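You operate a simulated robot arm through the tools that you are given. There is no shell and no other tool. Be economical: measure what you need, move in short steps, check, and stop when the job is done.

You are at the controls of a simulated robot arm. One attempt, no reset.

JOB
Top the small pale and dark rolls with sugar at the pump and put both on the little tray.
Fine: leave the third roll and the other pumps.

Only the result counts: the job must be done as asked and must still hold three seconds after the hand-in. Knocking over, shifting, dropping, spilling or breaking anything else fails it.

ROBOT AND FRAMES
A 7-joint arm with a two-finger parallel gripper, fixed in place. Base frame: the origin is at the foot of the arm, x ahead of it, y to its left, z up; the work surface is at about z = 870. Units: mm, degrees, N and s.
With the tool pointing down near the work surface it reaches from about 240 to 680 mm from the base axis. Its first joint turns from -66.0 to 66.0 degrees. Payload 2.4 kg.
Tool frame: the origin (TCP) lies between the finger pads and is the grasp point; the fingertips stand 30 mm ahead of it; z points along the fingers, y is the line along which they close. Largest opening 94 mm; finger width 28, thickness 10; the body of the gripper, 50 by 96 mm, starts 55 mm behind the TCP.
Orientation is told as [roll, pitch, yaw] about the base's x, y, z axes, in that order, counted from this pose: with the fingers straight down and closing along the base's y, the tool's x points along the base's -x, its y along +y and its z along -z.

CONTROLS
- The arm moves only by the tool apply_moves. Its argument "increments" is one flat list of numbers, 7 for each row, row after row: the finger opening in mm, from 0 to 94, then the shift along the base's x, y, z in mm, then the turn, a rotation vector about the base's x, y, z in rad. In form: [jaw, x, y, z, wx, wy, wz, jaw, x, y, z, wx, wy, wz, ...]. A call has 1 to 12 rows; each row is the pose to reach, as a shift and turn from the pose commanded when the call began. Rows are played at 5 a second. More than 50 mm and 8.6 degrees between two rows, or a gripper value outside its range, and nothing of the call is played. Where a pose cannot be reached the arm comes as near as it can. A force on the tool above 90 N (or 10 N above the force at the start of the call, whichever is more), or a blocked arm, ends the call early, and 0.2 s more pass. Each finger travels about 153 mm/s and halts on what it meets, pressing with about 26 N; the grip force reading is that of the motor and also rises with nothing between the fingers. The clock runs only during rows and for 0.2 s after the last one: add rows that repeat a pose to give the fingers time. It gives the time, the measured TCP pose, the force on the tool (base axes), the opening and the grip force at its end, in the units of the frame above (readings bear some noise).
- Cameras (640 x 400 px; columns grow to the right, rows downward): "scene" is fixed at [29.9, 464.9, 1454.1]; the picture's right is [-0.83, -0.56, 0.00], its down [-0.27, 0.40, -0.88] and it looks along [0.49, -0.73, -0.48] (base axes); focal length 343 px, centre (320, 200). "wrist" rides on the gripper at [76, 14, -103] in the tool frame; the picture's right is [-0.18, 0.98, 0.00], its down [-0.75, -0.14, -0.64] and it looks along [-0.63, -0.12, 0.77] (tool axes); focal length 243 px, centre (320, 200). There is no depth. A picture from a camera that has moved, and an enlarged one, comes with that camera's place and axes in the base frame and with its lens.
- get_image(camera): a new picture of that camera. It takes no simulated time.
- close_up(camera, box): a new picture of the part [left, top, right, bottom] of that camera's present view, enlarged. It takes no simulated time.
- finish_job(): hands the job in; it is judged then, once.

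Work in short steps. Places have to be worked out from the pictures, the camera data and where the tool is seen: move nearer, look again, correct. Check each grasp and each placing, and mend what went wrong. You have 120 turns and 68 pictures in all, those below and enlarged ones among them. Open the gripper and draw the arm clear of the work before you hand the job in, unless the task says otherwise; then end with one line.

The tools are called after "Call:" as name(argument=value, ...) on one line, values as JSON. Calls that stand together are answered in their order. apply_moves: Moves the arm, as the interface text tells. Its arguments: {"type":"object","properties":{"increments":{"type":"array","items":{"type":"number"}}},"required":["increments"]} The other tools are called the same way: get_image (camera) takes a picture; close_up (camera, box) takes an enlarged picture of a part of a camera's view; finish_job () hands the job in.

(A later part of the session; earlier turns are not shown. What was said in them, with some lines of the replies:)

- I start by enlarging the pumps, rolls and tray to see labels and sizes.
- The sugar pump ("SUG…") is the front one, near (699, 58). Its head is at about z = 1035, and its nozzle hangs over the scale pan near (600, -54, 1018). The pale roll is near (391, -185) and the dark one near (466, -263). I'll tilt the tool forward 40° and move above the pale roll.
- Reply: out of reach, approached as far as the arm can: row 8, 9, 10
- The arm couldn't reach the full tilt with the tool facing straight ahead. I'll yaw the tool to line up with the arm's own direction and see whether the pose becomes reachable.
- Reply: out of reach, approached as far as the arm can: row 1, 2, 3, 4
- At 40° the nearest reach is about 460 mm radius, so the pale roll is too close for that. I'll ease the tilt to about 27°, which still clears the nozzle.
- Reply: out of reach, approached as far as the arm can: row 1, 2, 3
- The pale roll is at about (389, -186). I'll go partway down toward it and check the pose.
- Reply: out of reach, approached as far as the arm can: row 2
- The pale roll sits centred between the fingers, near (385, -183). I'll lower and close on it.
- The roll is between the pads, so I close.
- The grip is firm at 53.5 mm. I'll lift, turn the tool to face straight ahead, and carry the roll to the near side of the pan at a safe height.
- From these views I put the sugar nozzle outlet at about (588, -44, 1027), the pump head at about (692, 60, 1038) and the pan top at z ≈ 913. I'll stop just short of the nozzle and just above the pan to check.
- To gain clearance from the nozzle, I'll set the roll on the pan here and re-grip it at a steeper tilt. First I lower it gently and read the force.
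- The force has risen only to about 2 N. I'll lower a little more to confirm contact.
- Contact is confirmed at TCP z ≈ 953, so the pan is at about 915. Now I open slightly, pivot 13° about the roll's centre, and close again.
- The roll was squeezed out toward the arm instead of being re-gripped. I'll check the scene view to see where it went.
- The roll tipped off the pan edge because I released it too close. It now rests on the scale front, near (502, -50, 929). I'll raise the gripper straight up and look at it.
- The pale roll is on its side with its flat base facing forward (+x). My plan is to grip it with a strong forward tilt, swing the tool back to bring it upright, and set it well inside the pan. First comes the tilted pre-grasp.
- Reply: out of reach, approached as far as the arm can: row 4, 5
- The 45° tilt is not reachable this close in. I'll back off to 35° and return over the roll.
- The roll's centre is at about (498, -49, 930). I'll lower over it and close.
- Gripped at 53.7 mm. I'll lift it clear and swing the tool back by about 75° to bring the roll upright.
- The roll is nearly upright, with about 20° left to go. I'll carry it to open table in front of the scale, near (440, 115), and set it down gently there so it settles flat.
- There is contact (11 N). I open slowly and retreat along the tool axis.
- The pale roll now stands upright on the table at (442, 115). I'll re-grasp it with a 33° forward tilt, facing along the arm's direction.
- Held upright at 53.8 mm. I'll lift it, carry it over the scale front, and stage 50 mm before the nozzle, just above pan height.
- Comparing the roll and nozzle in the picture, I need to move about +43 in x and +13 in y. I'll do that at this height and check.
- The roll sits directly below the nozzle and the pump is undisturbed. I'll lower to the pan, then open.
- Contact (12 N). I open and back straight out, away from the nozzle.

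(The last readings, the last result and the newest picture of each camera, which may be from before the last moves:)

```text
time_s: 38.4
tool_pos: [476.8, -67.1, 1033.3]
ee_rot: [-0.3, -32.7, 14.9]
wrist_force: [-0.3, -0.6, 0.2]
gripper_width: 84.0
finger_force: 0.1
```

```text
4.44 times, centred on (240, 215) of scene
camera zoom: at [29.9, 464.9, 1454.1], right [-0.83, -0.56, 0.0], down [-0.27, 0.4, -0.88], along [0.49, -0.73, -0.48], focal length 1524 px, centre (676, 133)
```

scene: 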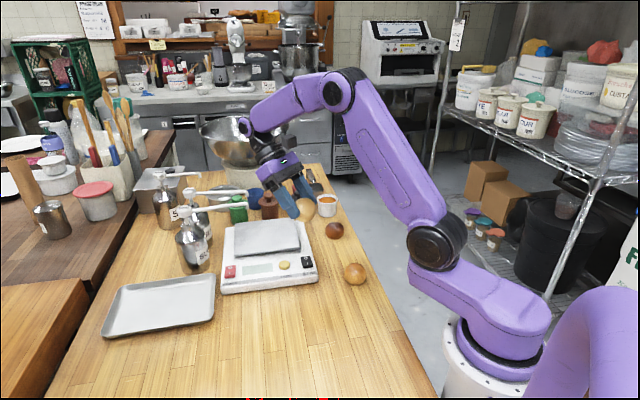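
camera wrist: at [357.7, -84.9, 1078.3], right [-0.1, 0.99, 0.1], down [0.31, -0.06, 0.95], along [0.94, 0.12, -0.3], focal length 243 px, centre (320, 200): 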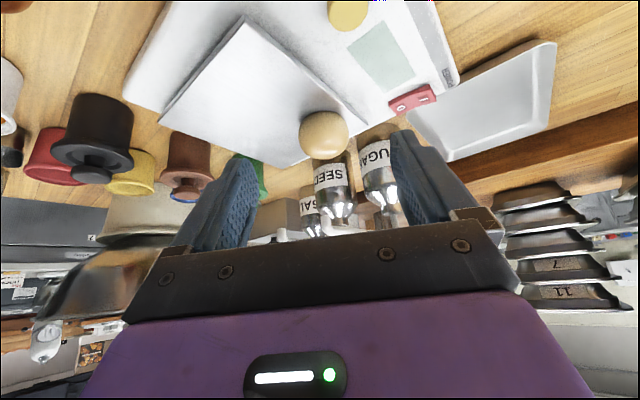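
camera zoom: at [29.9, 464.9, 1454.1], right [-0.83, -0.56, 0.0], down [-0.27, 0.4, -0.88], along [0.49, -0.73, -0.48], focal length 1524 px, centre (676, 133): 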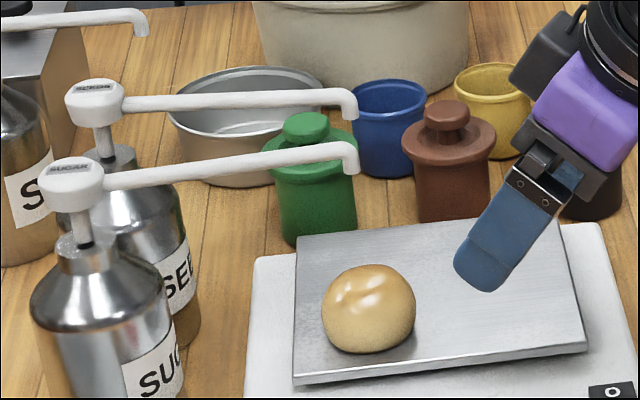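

The roll stands upright on the pan. I'll enlarge the wrist view to check the nozzle's alignment with the roll.

Call:
close_up(camera="wrist", box=[250, 100, 410, 250])

```text
2.67 times, centred on (330, 175) of wrist
camera zoom: at [357.7, -84.9, 1078.3], right [-0.1, 0.99, 0.1], down [0.31, -0.06, 0.95], along [0.94, 0.12, -0.3], focal length 647 px, centre (293, 267)
```

zoom: 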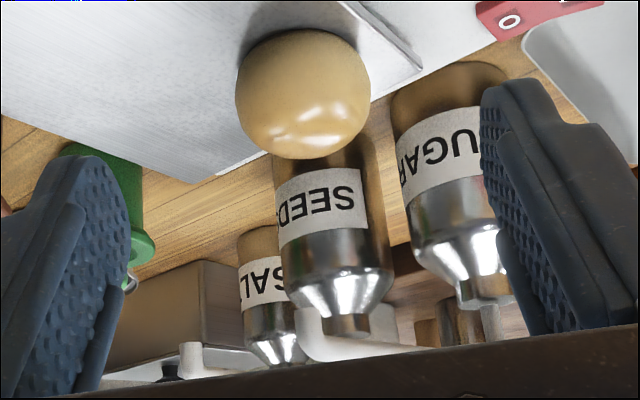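

The nozzle is at about (589, -52) and the roll at (579, -45), so it's about 11 mm off. I'll go back in along the same path, grip, lift 3 mm, shift by (+9, -7), and set it down.

Call:
apply_moves(increments=[84, 20, 2, -45, 0, 0, 0, 84, 47, 9, -65, 0, 0, 0, 84, 71, 15.5, -74, 0, 0, 0, 84, 95, 22, -78.5, 0, 0, 0, 84, 95, 22, -78.5, 0, 0, 0, 60, 95, 22, -78.5, 0, 0, 0, 45, 95, 22, -78.5, 0, 0, 0, 40, 95, 22, -78.5, 0, 0, 0, 40, 95, 22, -75.5, 0, 0, 0, 40, 100, 18, -75.5, 0, 0, 0, 40, 104, 15, -75.5, 0, 0, 0, 40, 104, 15, -75.5, 0, 0, 0])

Call:
close_up(camera="scene", box=[180, 170, 300, 260])

```text
time_s: 41.0
tool_pos: [581.3, -54.0, 956.6]
ee_rot: [-0.3, -32.7, 14.8]
wrist_force: [0.0, -1.1, -0.5]
gripper_width: 53.8
finger_force: 14.0
```

```text
4.44 times, centred on (240, 215) of scene
camera zoom: at [29.9, 464.9, 1454.1], right [-0.83, -0.56, 0.0], down [-0.27, 0.4, -0.88], along [0.49, -0.73, -0.48], focal length 1524 px, centre (676, 133)
```

zoom: 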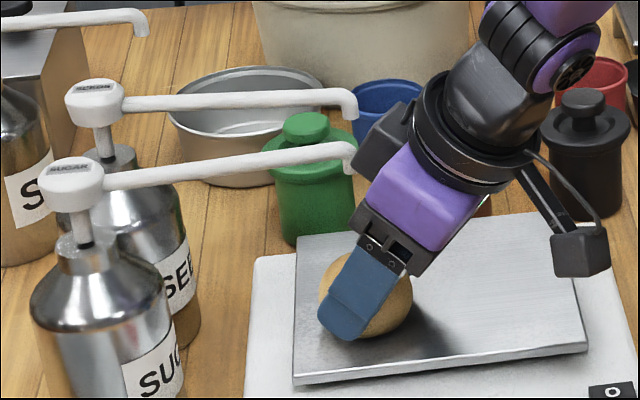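

Held and shifted, and the pump hasn't moved. Now I lower, open, and retreat along the same line.

Call:
apply_moves(increments=[40, 0, 0, -3, 0, 0, 0, 40, 0, 0, -4.5, 0, 0, 0, 56, 0, 0, -4, 0, 0, 0, 62, 0, 0, -3.5, 0, 0, 0, 82, 0, 0, -3, 0, 0, 0, 84, 0, 0, -3, 0, 0, 0, 84, -24, -6.5, 2, 0, 0, 0, 84, -48, -13, 11, 0, 0, 0, 84, -75, -20, 31, 0, 0, 0, 84, -95, -22, 76, 0, 0, 0, 84, -95, -22, 76, 0, 0, 0])

Call:
close_up(camera="wrist", box=[250, 100, 410, 250])

```text
time_s: 43.4
tool_pos: [483.7, -77.6, 1033.4]
ee_rot: [-0.4, -32.7, 14.8]
wrist_force: [0.3, -0.3, 0.0]
gripper_width: 84.0
finger_force: 0.1
```

```text
2.67 times, centred on (330, 175) of wrist
camera zoom: at [364.5, -95.3, 1078.9], right [-0.1, 0.99, 0.1], down [0.31, -0.06, 0.95], along [0.94, 0.12, -0.3], focal length 647 px, centre (293, 267)
```

zoom: 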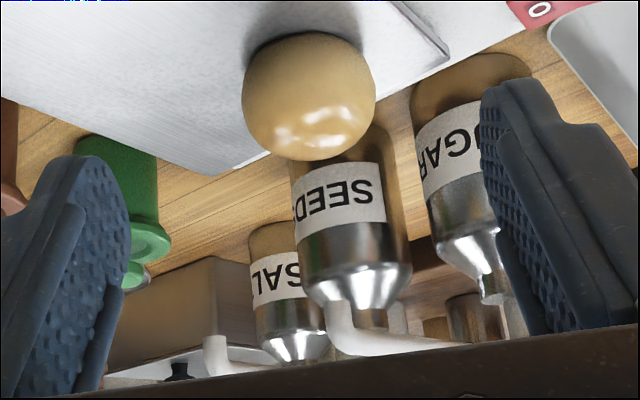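

The roll is now within about 3 mm below the nozzle. I'll close the fingers, rise, and move above the sugar pump head, estimated at (693, 52), then check.

Call:
apply_moves(increments=[60, -5, 0, 45, -0.03, 0.11, 0, 30, -5, 0, 90, -0.058, 0.22, 0, 0, 30, 20, 90, -0.058, 0.22, 0, 0, 64, 41, 90, -0.058, 0.22, 0, 0, 98, 62, 90, -0.058, 0.22, 0, 0, 132, 83, 90, -0.058, 0.22, 0, 0, 166, 104, 90, -0.058, 0.22, 0, 0, 185, 120, 90, -0.058, 0.22, 0, 0, 185, 120, 90, -0.058, 0.22, 0])

Call:
get_image(camera="wrist")

Call:
close_up(camera="scene", box=[160, 140, 280, 230])

```text
time_s: 45.4
tool_pos: [534.9, -40.0, 1079.3]
ee_rot: [-0.1, -19.9, 14.7]
wrist_force: [0.1, 0.3, -0.8]
gripper_width: 0.1
finger_force: 25.7
out of reach, approached as far as the arm can: row 2, 3, 4, 5, 6, 7, 8, 9
```

```text
20 pictures are left
camera wrist: at [428.3, -54.5, 1150.2], right [-0.08, 0.99, 0.06], down [0.51, -0.01, 0.86], along [0.86, 0.1, -0.51], focal length 243 px, centre (320, 200)
```

wrist: 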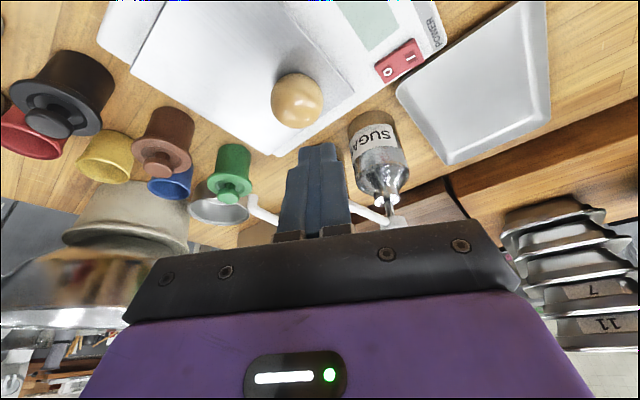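

```text
4.44 times, centred on (220, 185) of scene
camera zoom: at [29.9, 464.9, 1454.1], right [-0.83, -0.56, 0.0], down [-0.27, 0.4, -0.88], along [0.49, -0.73, -0.48], focal length 1524 px, centre (764, 267)
```

zoom: 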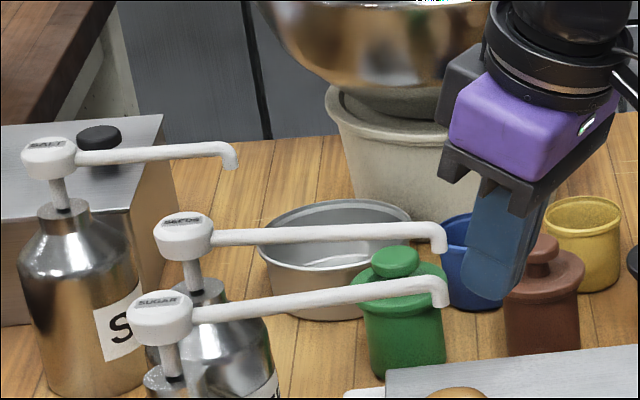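

The tool with little tilt can't extend that far up. More forward tilt brings the wrist back, so I'll tilt to 40° and move above the head with the tips around z = 1080.

Call:
apply_moves(increments=[0, -5, 0, 15, 0.03, -0.113, 0, 0, -5, 0, 31, 0.06, -0.226, 0, 0, 15, 10, 36, 0.0888, -0.3385, 0, 0, 48, 29, 36, 0.0888, -0.3385, 0, 0, 81, 48, 36, 0.0888, -0.3385, 0, 0, 114, 68, 36, 0.0888, -0.3385, 0, 0, 140, 86, 36, 0.0888, -0.3385, 0, 0, 140, 86, 36, 0.0888, -0.3385, 0])

Call:
close_up(camera="scene", box=[160, 140, 280, 230])

```text
time_s: 47.2
tool_pos: [678.1, 48.1, 1115.3]
ee_rot: [-0.3, -39.7, 14.8]
wrist_force: [-0.4, 0.7, -0.7]
gripper_width: 0.3
finger_force: 25.7
```

```text
4.44 times, centred on (220, 185) of scene
camera zoom: at [29.9, 464.9, 1454.1], right [-0.83, -0.56, 0.0], down [-0.27, 0.4, -0.88], along [0.49, -0.73, -0.48], focal length 1524 px, centre (764, 267)
```

zoom: 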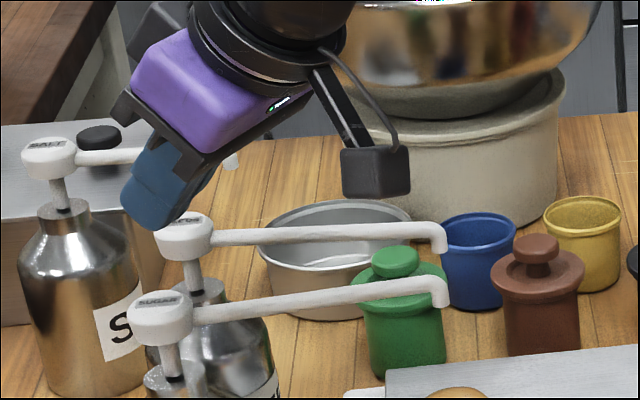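

The tips are above and slightly short of the head. I'll shift (+6, +4) and descend to near contact.

Call:
apply_moves(increments=[0, 6, 4, -15, 0, 0, 0, 0, 6, 4, -30, 0, 0, 0, 0, 6, 4, -40, 0, 0, 0, 0, 6, 4, -43, 0, 0, 0, 0, 6, 4, -43, 0, 0, 0])

Call:
close_up(camera="scene", box=[160, 140, 280, 230])

```text
time_s: 48.4
tool_pos: [683.3, 52.5, 1072.6]
ee_rot: [-0.4, -39.9, 14.7]
wrist_force: [2.2, 1.5, 5.5]
gripper_width: 0.0
finger_force: 25.9
```

```text
4.44 times, centred on (220, 185) of scene
camera zoom: at [29.8, 464.9, 1454.1], right [-0.83, -0.56, 0.0], down [-0.27, 0.4, -0.88], along [0.49, -0.73, -0.48], focal length 1524 px, centre (764, 267)
```

zoom: 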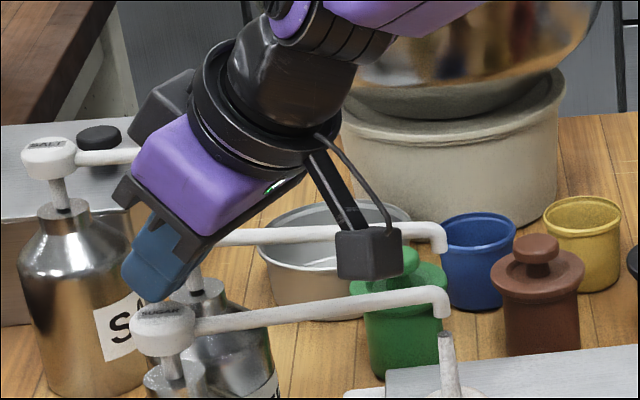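

Contact made at about 5 N, and sugar is already streaming from the nozzle. I'll look at the roll.

Call:
close_up(camera="scene", box=[200, 190, 300, 265])

```text
5.33 times, centred on (250, 228) of scene
camera zoom: at [29.8, 464.9, 1454.1], right [-0.83, -0.56, 0.0], down [-0.27, 0.4, -0.88], along [0.49, -0.73, -0.48], focal length 1829 px, centre (693, 53)
```

zoom: 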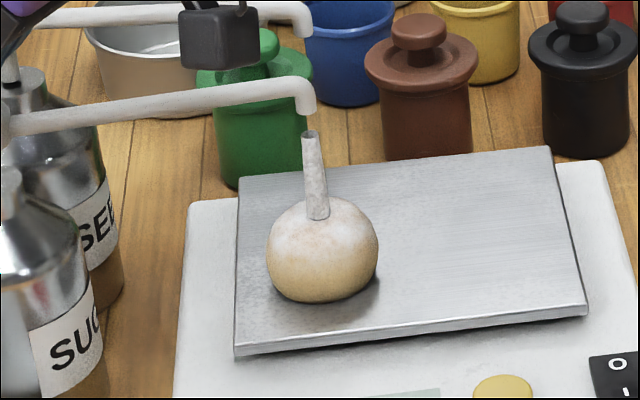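

The pale roll is well coated. I'll lift off the head and return to the staging spot behind the roll with the gripper open.

Call:
apply_moves(increments=[0, 0, 0, 20, 0, 0, 0, 0, 0, 0, 38, 0, 0, 0, 0, -35, -22, 38, 0, 0, 0, 0, -70, -45, 38, 0, 0, 0, 0, -105, -68, 36, 0, 0, 0, 0, -140, -91, 30, 0, 0, 0, 30, -170, -110, 10, 0, 0, 0, 60, -195, -127, -20, 0, 0, 0, 84, -199, -129, -40, -0.031, 0.118, 0, 84, -199, -129, -40, -0.031, 0.118, 0, 84, -199, -129, -40, -0.031, 0.118, 0])

Call:
close_up(camera="scene", box=[170, 170, 310, 265])

```text
time_s: 50.8
tool_pos: [486.7, -76.0, 1029.8]
ee_rot: [-0.4, -32.7, 14.8]
wrist_force: [-0.6, 0.5, -0.5]
gripper_width: 84.3
finger_force: 0.1
```

```text
4.21 times, centred on (240, 218) of scene
camera zoom: at [29.9, 464.9, 1454.1], right [-0.83, -0.56, 0.0], down [-0.27, 0.4, -0.88], along [0.49, -0.73, -0.48], focal length 1444 px, centre (657, 126)
```

zoom: 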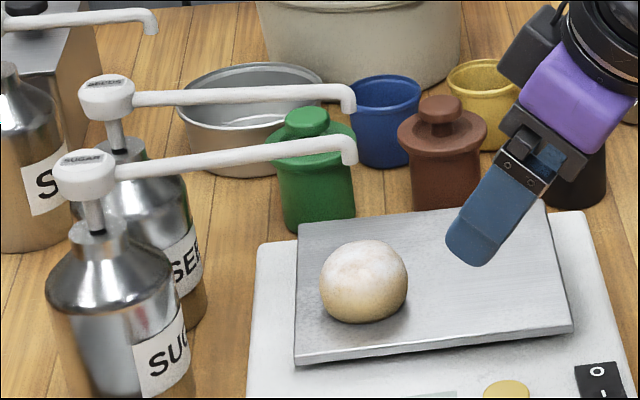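

The roll is sugared and upright, and the pump has returned. I'll go in along the same path, grip, lift 5 mm, and back out.

Call:
apply_moves(increments=[84, 20, 2, -43, 0, 0, 0, 84, 47, 9, -63, 0, 0, 0, 84, 71, 15.5, -72, 0, 0, 0, 84, 95, 21.5, -77, 0, 0, 0, 84, 95, 21.5, -77, 0, 0, 0, 65, 95, 21.5, -77, 0, 0, 0, 50, 95, 21.5, -77, 0, 0, 0, 40, 95, 21.5, -77, 0, 0, 0, 40, 95, 21.5, -77, 0, 0, 0, 40, 95, 21.5, -72, 0, 0, 0, 40, 71, 15.5, -70, 0, 0, 0, 40, 47, 9, -65, 0, 0, 0])

Call:
close_up(camera="scene", box=[170, 170, 310, 265])

```text
time_s: 53.4
tool_pos: [532.7, -67.7, 965.9]
ee_rot: [-0.3, -32.7, 14.8]
wrist_force: [0.2, 0.1, 0.7]
gripper_width: 53.9
finger_force: 13.6
```

```text
4.21 times, centred on (240, 218) of scene
camera zoom: at [29.9, 464.9, 1454.1], right [-0.83, -0.56, 0.0], down [-0.27, 0.4, -0.88], along [0.49, -0.73, -0.48], focal length 1444 px, centre (657, 126)
```

zoom: 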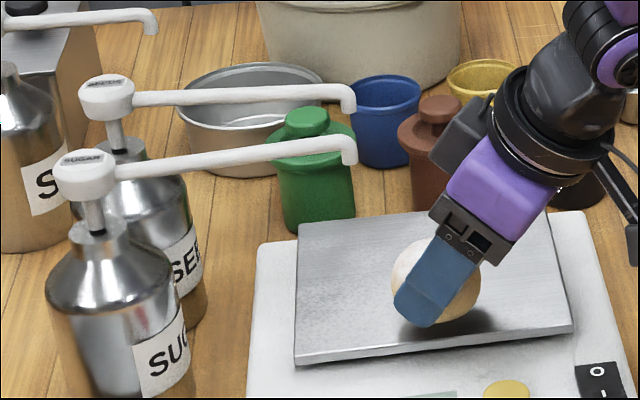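

The pale roll is securely held. I'll carry it around the front of the scale to the far part of the tray at about (655, 207), stopping above the surface.

Call:
apply_moves(increments=[40, -20, 0, 20, 0, 0, 0, 40, -45, 20, 35, 0, 0, 0, 40, -50, 60, 35, 0, 0, 0, 40, -45, 105, 35, 0, 0, 0, 40, -30, 150, 35, 0, 0, 0, 40, 0, 190, 35, 0, 0, 0, 40, 38, 220, 35, 0, 0, 0, 40, 78, 248, 35, 0, 0, 0, 40, 113, 272, 20, 0, 0, 0, 40, 113, 272, -20, 0, 0, 0, 40, 113, 272, -38, 0, 0, 0, 40, 113, 272, -38, 0, 0, 0])

Call:
close_up(camera="scene", box=[80, 200, 260, 350])

```text
time_s: 56.0
tool_pos: [647.8, 205.2, 926.8]
ee_rot: [-0.2, -32.7, 14.9]
wrist_force: [-0.3, 0.0, 0.1]
gripper_width: 53.8
finger_force: 13.8
```

```text
2.67 times, centred on (170, 275) of scene
camera zoom: at [29.9, 464.9, 1454.1], right [-0.83, -0.56, 0.0], down [-0.27, 0.4, -0.88], along [0.49, -0.73, -0.48], focal length 915 px, centre (720, 0)
```

zoom: 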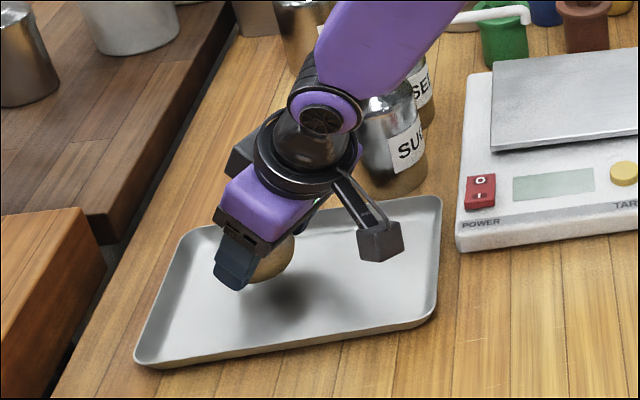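

Call:
apply_moves(increments=[40, 0, 0, -8, 0, 0, 0, 40, 0, 0, -13, 0, 0, 0, 40, 0, 0, -15, 0, 0, 0, 40, 0, 0, -15, 0, 0, 0])

```text
time_s: 57.0
tool_pos: [644.9, 204.5, 911.7]
ee_rot: [-0.3, -32.7, 14.8]
wrist_force: [0.8, 0.1, -0.7]
gripper_width: 53.9
finger_force: 13.9
```

Call:
apply_moves(increments=[40, 0, 0, -1.5, 0, 0, 0, 40, 0, 0, -3, 0, 0, 0, 40, 0, 0, -3, 0, 0, 0])

```text
time_s: 57.8
tool_pos: [645.4, 206.0, 909.4]
ee_rot: [-0.3, -32.9, 14.8]
wrist_force: [-0.7, -0.1, 5.8]
gripper_width: 53.8
finger_force: 13.9
```

Contact at about 6 N on the tray. I'll open, back out, and retreat toward the front.

Call:
apply_moves(increments=[56, 0, 0, 0.5, 0, 0, 0, 62, 0, 0, 1, 0, 0, 0, 82, 0, 0, 1.5, 0, 0, 0, 84, 0, 0, 1.5, 0, 0, 0, 84, -20, -5, 25, 0, 0, 0, 84, -40, -11, 55, 0, 0, 0, 84, -60, -25, 90, 0, 0, 0, 84, -85, -50, 95, 0, 0, 0, 84, -115, -80, 95, 0, 0, 0, 84, -145, -115, 95, 0, 0, 0, 84, -165, -155, 95, 0, 0, 0, 84, -175, -195, 95, 0, 0, 0])

Call:
close_up(camera="scene", box=[80, 160, 400, 360])

```text
time_s: 60.4
tool_pos: [468.0, 11.7, 1003.2]
ee_rot: [-0.3, -32.9, 14.9]
wrist_force: [-0.3, -0.3, 0.2]
gripper_width: 84.0
finger_force: 0.0
```

```text
2.00 times, centred on (240, 260) of scene
camera zoom: at [29.8, 465.0, 1454.1], right [-0.83, -0.56, 0.0], down [-0.27, 0.4, -0.88], along [0.49, -0.73, -0.48], focal length 686 px, centre (480, 80)
```

zoom: 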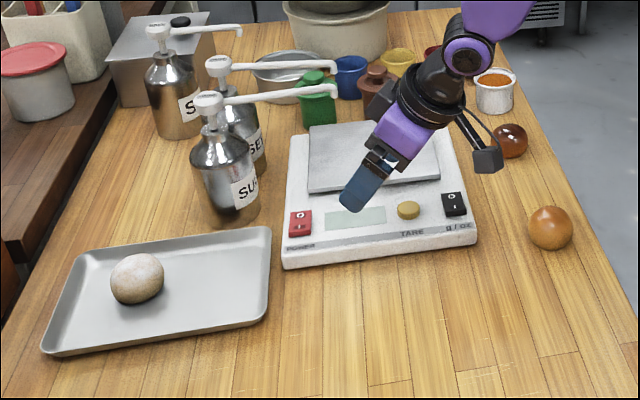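

The pale roll sits well on the tray. Next I go to the dark roll near (462, -260), facing along the arm's direction.

Call:
apply_moves(increments=[84, 0, -38, 0, 0, 0, -0.087, 84, 0, -76, 0, 0, 0, -0.174, 84, 0, -114, 0, 0, 0, -0.261, 84, 0, -152, 0, 0, 0, -0.348, 84, -5, -190, 0, 0, 0, -0.435, 84, -10, -230, 0, 0, 0, -0.522, 84, -15, -269, -20, 0, 0, -0.61, 84, -15, -269, -43, 0, 0, -0.61, 84, -15, -269, -43, 0, 0, -0.61])

Call:
get_image(camera="wrist")

```text
time_s: 62.4
tool_pos: [456.8, -258.3, 961.8]
ee_rot: [-0.3, -32.6, -20.1]
wrist_force: [1.2, -0.3, -0.4]
gripper_width: 84.3
finger_force: 0.0
```

```text
11 pictures are left
camera wrist: at [350.1, -205.2, 1006.8], right [0.49, 0.87, 0.09], down [0.22, -0.23, 0.95], along [0.85, -0.44, -0.3], focal length 243 px, centre (320, 200)
```

wrist: 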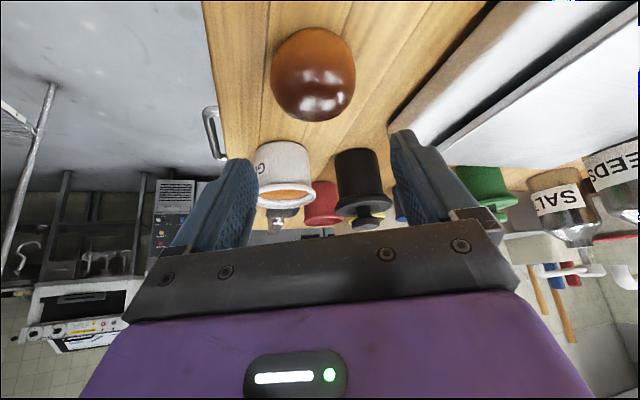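

The dark roll is at about (458, -257). I'll lower, close, and check.

Call:
apply_moves(increments=[84, -4, 2, -25, 0, 0, 0, 84, -7, 4, -45, 0, 0, 0, 84, -7, 4, -54.5, 0, 0, 0, 84, -7, 4, -54.5, 0, 0, 0, 65, -7, 4, -54.5, 0, 0, 0, 50, -7, 4, -54.5, 0, 0, 0, 40, -7, 4, -54.5, 0, 0, 0, 40, -7, 4, -54.5, 0, 0, 0])

Call:
get_image(camera="wrist")

```text
time_s: 64.2
tool_pos: [449.8, -255.7, 907.2]
ee_rot: [-0.4, -32.7, -20.2]
wrist_force: [-0.3, 0.6, -1.2]
gripper_width: 53.7
finger_force: 14.0
```

```text
10 pictures are left
camera wrist: at [343.1, -201.1, 951.8], right [0.49, 0.87, 0.09], down [0.22, -0.23, 0.95], along [0.85, -0.44, -0.3], focal length 243 px, centre (320, 200)
```

wrist: 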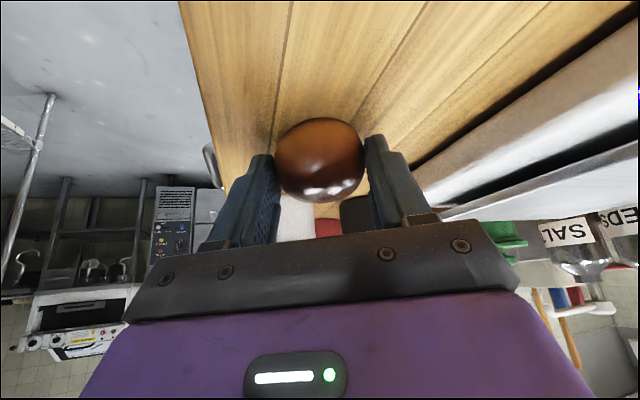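

Gripped identically to the pale one (53.7 mm). I'll lift and carry it to the staging spot before the nozzle, restoring the 15° heading.

Call:
apply_moves(increments=[40, 0, 0, 45, 0, 0, 0, 40, 0, 0, 90, 0, 0, 0, 40, 10, 31, 93, 0, 0, 0.102, 40, 20, 62, 93, 0, 0, 0.204, 40, 35, 93, 93, 0, 0, 0.306, 40, 50, 125, 93, 0, 0, 0.408, 40, 66, 157, 93, 0, 0, 0.51, 40, 83, 188, 93, 0, 0, 0.611, 40, 83, 188, 55, 0, 0, 0.611, 40, 83, 188, 55, 0, 0, 0.611])

```text
time_s: 66.4
tool_pos: [530.2, -68.4, 962.0]
ee_rot: [-0.3, -32.7, 14.9]
wrist_force: [-0.6, -0.1, -0.3]
gripper_width: 53.8
finger_force: 14.9
```

I move in under the nozzle and set down to contact.

Call:
apply_moves(increments=[40, 18, 5, 0, 0, 0, 0, 40, 36, 10, 0, 0, 0, 0, 40, 52, 14, 0, 0, 0, 0, 40, 52, 14, -5, 0, 0, 0, 40, 52, 14, -9, 0, 0, 0, 40, 52, 14, -10.5, 0, 0, 0, 40, 52, 14, -10.5, 0, 0, 0])

Call:
close_up(camera="scene", box=[170, 170, 310, 265])

```text
time_s: 68.0
tool_pos: [583.6, -53.1, 951.5]
ee_rot: [-0.4, -32.8, 15.0]
wrist_force: [-4.7, -0.6, 10.4]
gripper_width: 53.7
finger_force: 13.9
```

```text
4.21 times, centred on (240, 218) of scene
camera zoom: at [29.5, 464.9, 1454.1], right [-0.83, -0.56, 0.0], down [-0.27, 0.4, -0.88], along [0.49, -0.73, -0.48], focal length 1444 px, centre (657, 126)
```

zoom: 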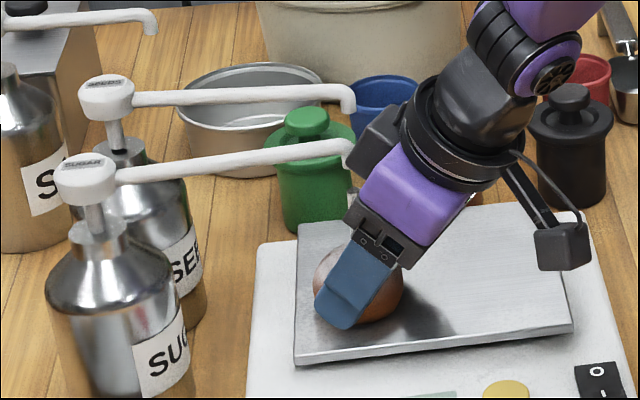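

There may be a stream below the nozzle already, which would mean the hand is touching the nozzle. I'll look closely before moving.

Call:
close_up(camera="scene", box=[225, 190, 275, 250])

```text
6.67 times, centred on (250, 220) of scene
camera zoom: at [29.5, 464.9, 1454.1], right [-0.83, -0.56, 0.0], down [-0.27, 0.4, -0.88], along [0.49, -0.73, -0.48], focal length 2287 px, centre (787, 67)
```

zoom: 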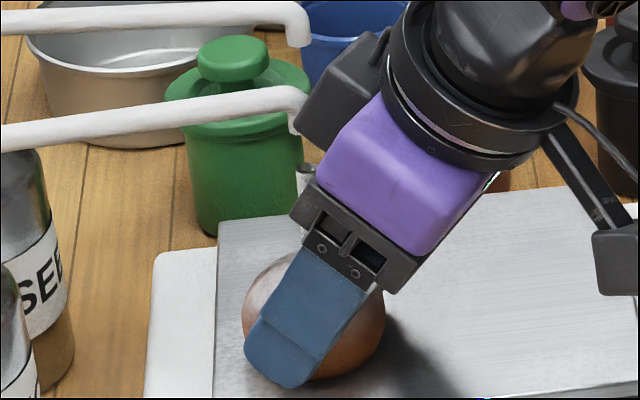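

The hand nudged the nozzle and the pump dispensed onto the dark roll. I'll open and back out gently, then judge the result.

Call:
apply_moves(increments=[40, 0, 0, 0, 0, 0, 0, 56, 0, 0, 0.5, 0, 0, 0, 62, 0, 0, 1, 0, 0, 0, 82, 0, 0, 1.5, 0, 0, 0, 84, 0, 0, 1.5, 0, 0, 0, 84, -10, -2.7, 1.5, 0, 0, 0, 84, -26, -7, 4, 0, 0, 0, 84, -50, -13.5, 11, 0, 0, 0, 84, -77, -20, 31, 0, 0, 0, 84, -97, -22, 76, 0, 0, 0, 84, -97, -22, 76, 0, 0, 0])

Call:
close_up(camera="scene", box=[170, 170, 310, 265])

```text
time_s: 70.4
tool_pos: [486.2, -75.8, 1028.8]
ee_rot: [-0.4, -32.7, 14.8]
wrist_force: [-0.6, -0.5, 0.2]
gripper_width: 84.0
finger_force: 0.0
```

```text
4.21 times, centred on (240, 218) of scene
camera zoom: at [29.9, 464.9, 1454.1], right [-0.83, -0.56, 0.0], down [-0.27, 0.4, -0.88], along [0.49, -0.73, -0.48], focal length 1444 px, centre (657, 126)
```

zoom: 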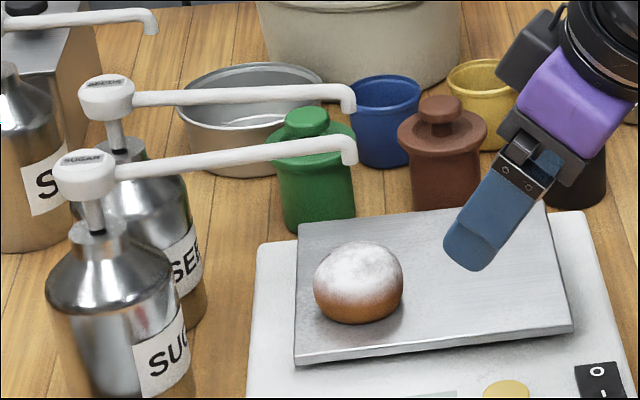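

The dark roll is well coated, and the pump and pan are unchanged, so no further press is needed. I'll re-grip from slightly further back and higher to avoid the nozzle, then back out.

Call:
apply_moves(increments=[84, 20, 2, -41, 0, 0, 0, 84, 45, 9, -60, 0, 0, 0, 84, 69, 15, -69, 0, 0, 0, 84, 92, 21, -74, 0, 0, 0, 84, 92, 21, -74, 0, 0, 0, 65, 92, 21, -74, 0, 0, 0, 50, 92, 21, -74, 0, 0, 0, 40, 92, 21, -74, 0, 0, 0, 40, 92, 21, -74, 0, 0, 0, 40, 88, 20, -71, 0, 0, 0, 40, 69, 15, -68, 0, 0, 0, 40, 45, 9, -63, 0, 0, 0])

Call:
close_up(camera="scene", box=[170, 170, 310, 265])

```text
time_s: 73.0
tool_pos: [531.0, -66.1, 964.3]
ee_rot: [-0.4, -32.7, 14.9]
wrist_force: [0.0, -0.1, -0.3]
gripper_width: 52.8
finger_force: 13.7
```

```text
4.21 times, centred on (240, 218) of scene
camera zoom: at [29.9, 464.9, 1454.1], right [-0.83, -0.56, 0.0], down [-0.27, 0.4, -0.88], along [0.49, -0.73, -0.48], focal length 1444 px, centre (657, 126)
```

zoom: 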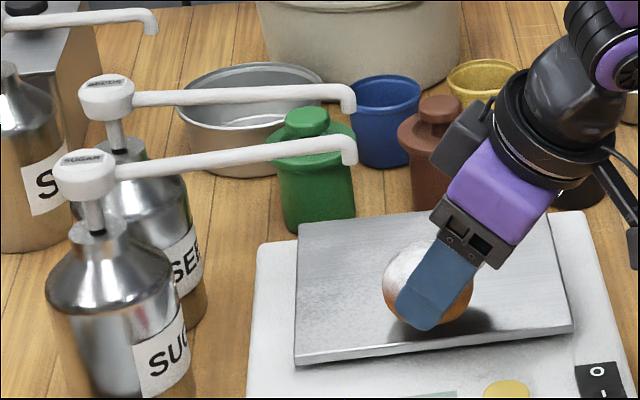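

Held securely. I'll carry it around the front to the near part of the tray at about (602, 145), stopping just above the surface.

Call:
apply_moves(increments=[40, -20, 0, 20, 0, 0, 0, 40, -45, 20, 38, 0, 0, 0, 40, -50, 60, 38, 0, 0, 0, 40, -45, 105, 38, 0, 0, 0, 40, -25, 145, 38, 0, 0, 0, 40, 5, 175, 38, 0, 0, 0, 40, 35, 195, 38, 0, 0, 0, 40, 57, 208, 20, 0, 0, 0, 40, 57, 208, -20, 0, 0, 0, 40, 57, 208, -38, 0, 0, 0, 40, 57, 208, -46, 0, 0, 0, 40, 57, 208, -46, 0, 0, 0])

Call:
close_up(camera="scene", box=[80, 200, 260, 350])

```text
time_s: 75.6
tool_pos: [587.2, 143.4, 916.8]
ee_rot: [-0.2, -32.7, 14.9]
wrist_force: [1.1, 0.4, -0.1]
gripper_width: 52.9
finger_force: 14.8
```

```text
2.67 times, centred on (170, 275) of scene
camera zoom: at [29.9, 464.9, 1454.1], right [-0.83, -0.56, 0.0], down [-0.27, 0.4, -0.88], along [0.49, -0.73, -0.48], focal length 915 px, centre (720, 0)
```

zoom: 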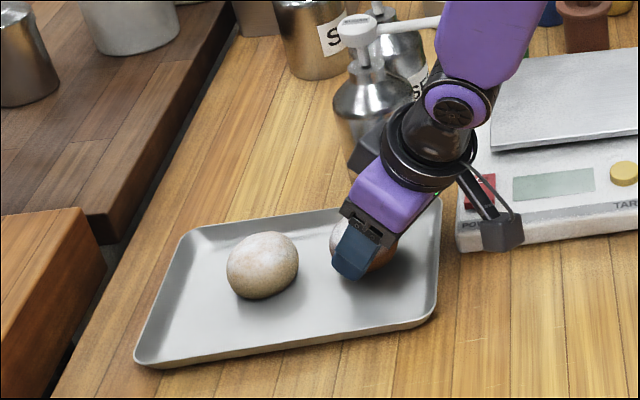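

It's well placed above the tray. I lower gently to contact.

Call:
apply_moves(increments=[40, 0, 0, -2, 0, 0, 0, 40, 0, 0, -4.5, 0, 0, 0, 40, 0, 0, -4.5, 0, 0, 0])

```text
time_s: 76.4
tool_pos: [589.1, 142.4, 912.5]
ee_rot: [-0.3, -32.7, 14.9]
wrist_force: [0.6, -0.2, -0.8]
gripper_width: 52.8
finger_force: 14.1
```

Call:
apply_moves(increments=[40, 0, 0, -1.5, 0, 0, 0, 40, 0, 0, -2.5, 0, 0, 0, 40, 0, 0, -2.5, 0, 0, 0])

```text
time_s: 77.2
tool_pos: [589.8, 142.0, 911.9]
ee_rot: [-0.3, -32.9, 15.0]
wrist_force: [-1.8, -0.5, 8.0]
gripper_width: 53.0
finger_force: 14.2
```

Contact (8 N). I open moderately, back out, and withdraw well clear.

Call:
apply_moves(increments=[56, 0, 0, 0.5, 0, 0, 0, 62, 0, 0, 1, 0, 0, 0, 70, 0, 0, 1.5, 0, 0, 0, 70, 0, 0, 1.5, 0, 0, 0, 70, -20, -5, 25, 0, 0, 0, 70, -40, -11, 55, 0, 0, 0, 70, -60, -15, 90, 0, 0, 0, 70, -85, -25, 110, 0, 0, 0, 70, -115, -40, 110, 0, 0, 0, 70, -115, -40, 110, 0, 0, 0])

Call:
get_image(camera="scene")

Call:
close_up(camera="scene", box=[90, 170, 330, 350])

```text
time_s: 79.4
tool_pos: [474.6, 100.9, 1020.0]
ee_rot: [-0.3, -32.8, 15.0]
wrist_force: [-0.2, -0.3, 0.2]
gripper_width: 70.0
finger_force: 0.0
```

```text
4 pictures are left
```

scene: 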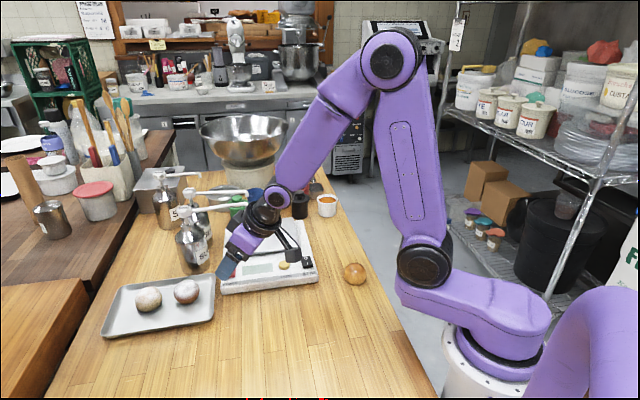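

```text
2.22 times, centred on (210, 260) of scene
camera zoom: at [29.9, 464.9, 1454.1], right [-0.83, -0.56, 0.0], down [-0.27, 0.4, -0.88], along [0.49, -0.73, -0.48], focal length 762 px, centre (564, 67)
```

zoom: 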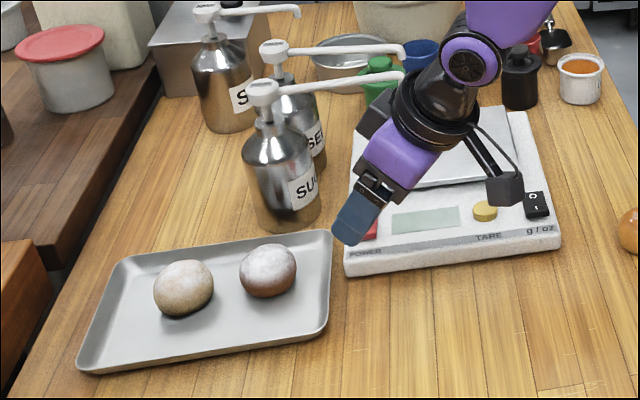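

Both sugared rolls stand on the tray. The third roll, the pumps and the scale are where they were. I'll raise the arm a little more and hand in.

Call:
apply_moves(increments=[80, 0, 0, 20, 0, 0.1, 0, 80, -10, 0, 50, 0, 0.2, 0, 80, -20, 0, 90, 0, 0.32, 0, 80, -20, 0, 90, 0, 0.32, 0])

Call:
finish_job()

```text
time_s: 80.4
tool_pos: [454.1, 101.1, 1112.6]
ee_rot: [4.5, -14.9, 12.9]
wrist_force: [-0.1, -0.6, -0.1]
gripper_width: 79.9
finger_force: 0.0
```

```text
The job is handed in.
```

The pale and dark rolls are both topped with sugar and upright on the little tray, and the third roll and other pumps were left alone; along the way the pale roll tipped off the scale pan and was set upright again, and the dark roll's sugar came when the hand bumped the nozzle rather than from a press on the pump head.
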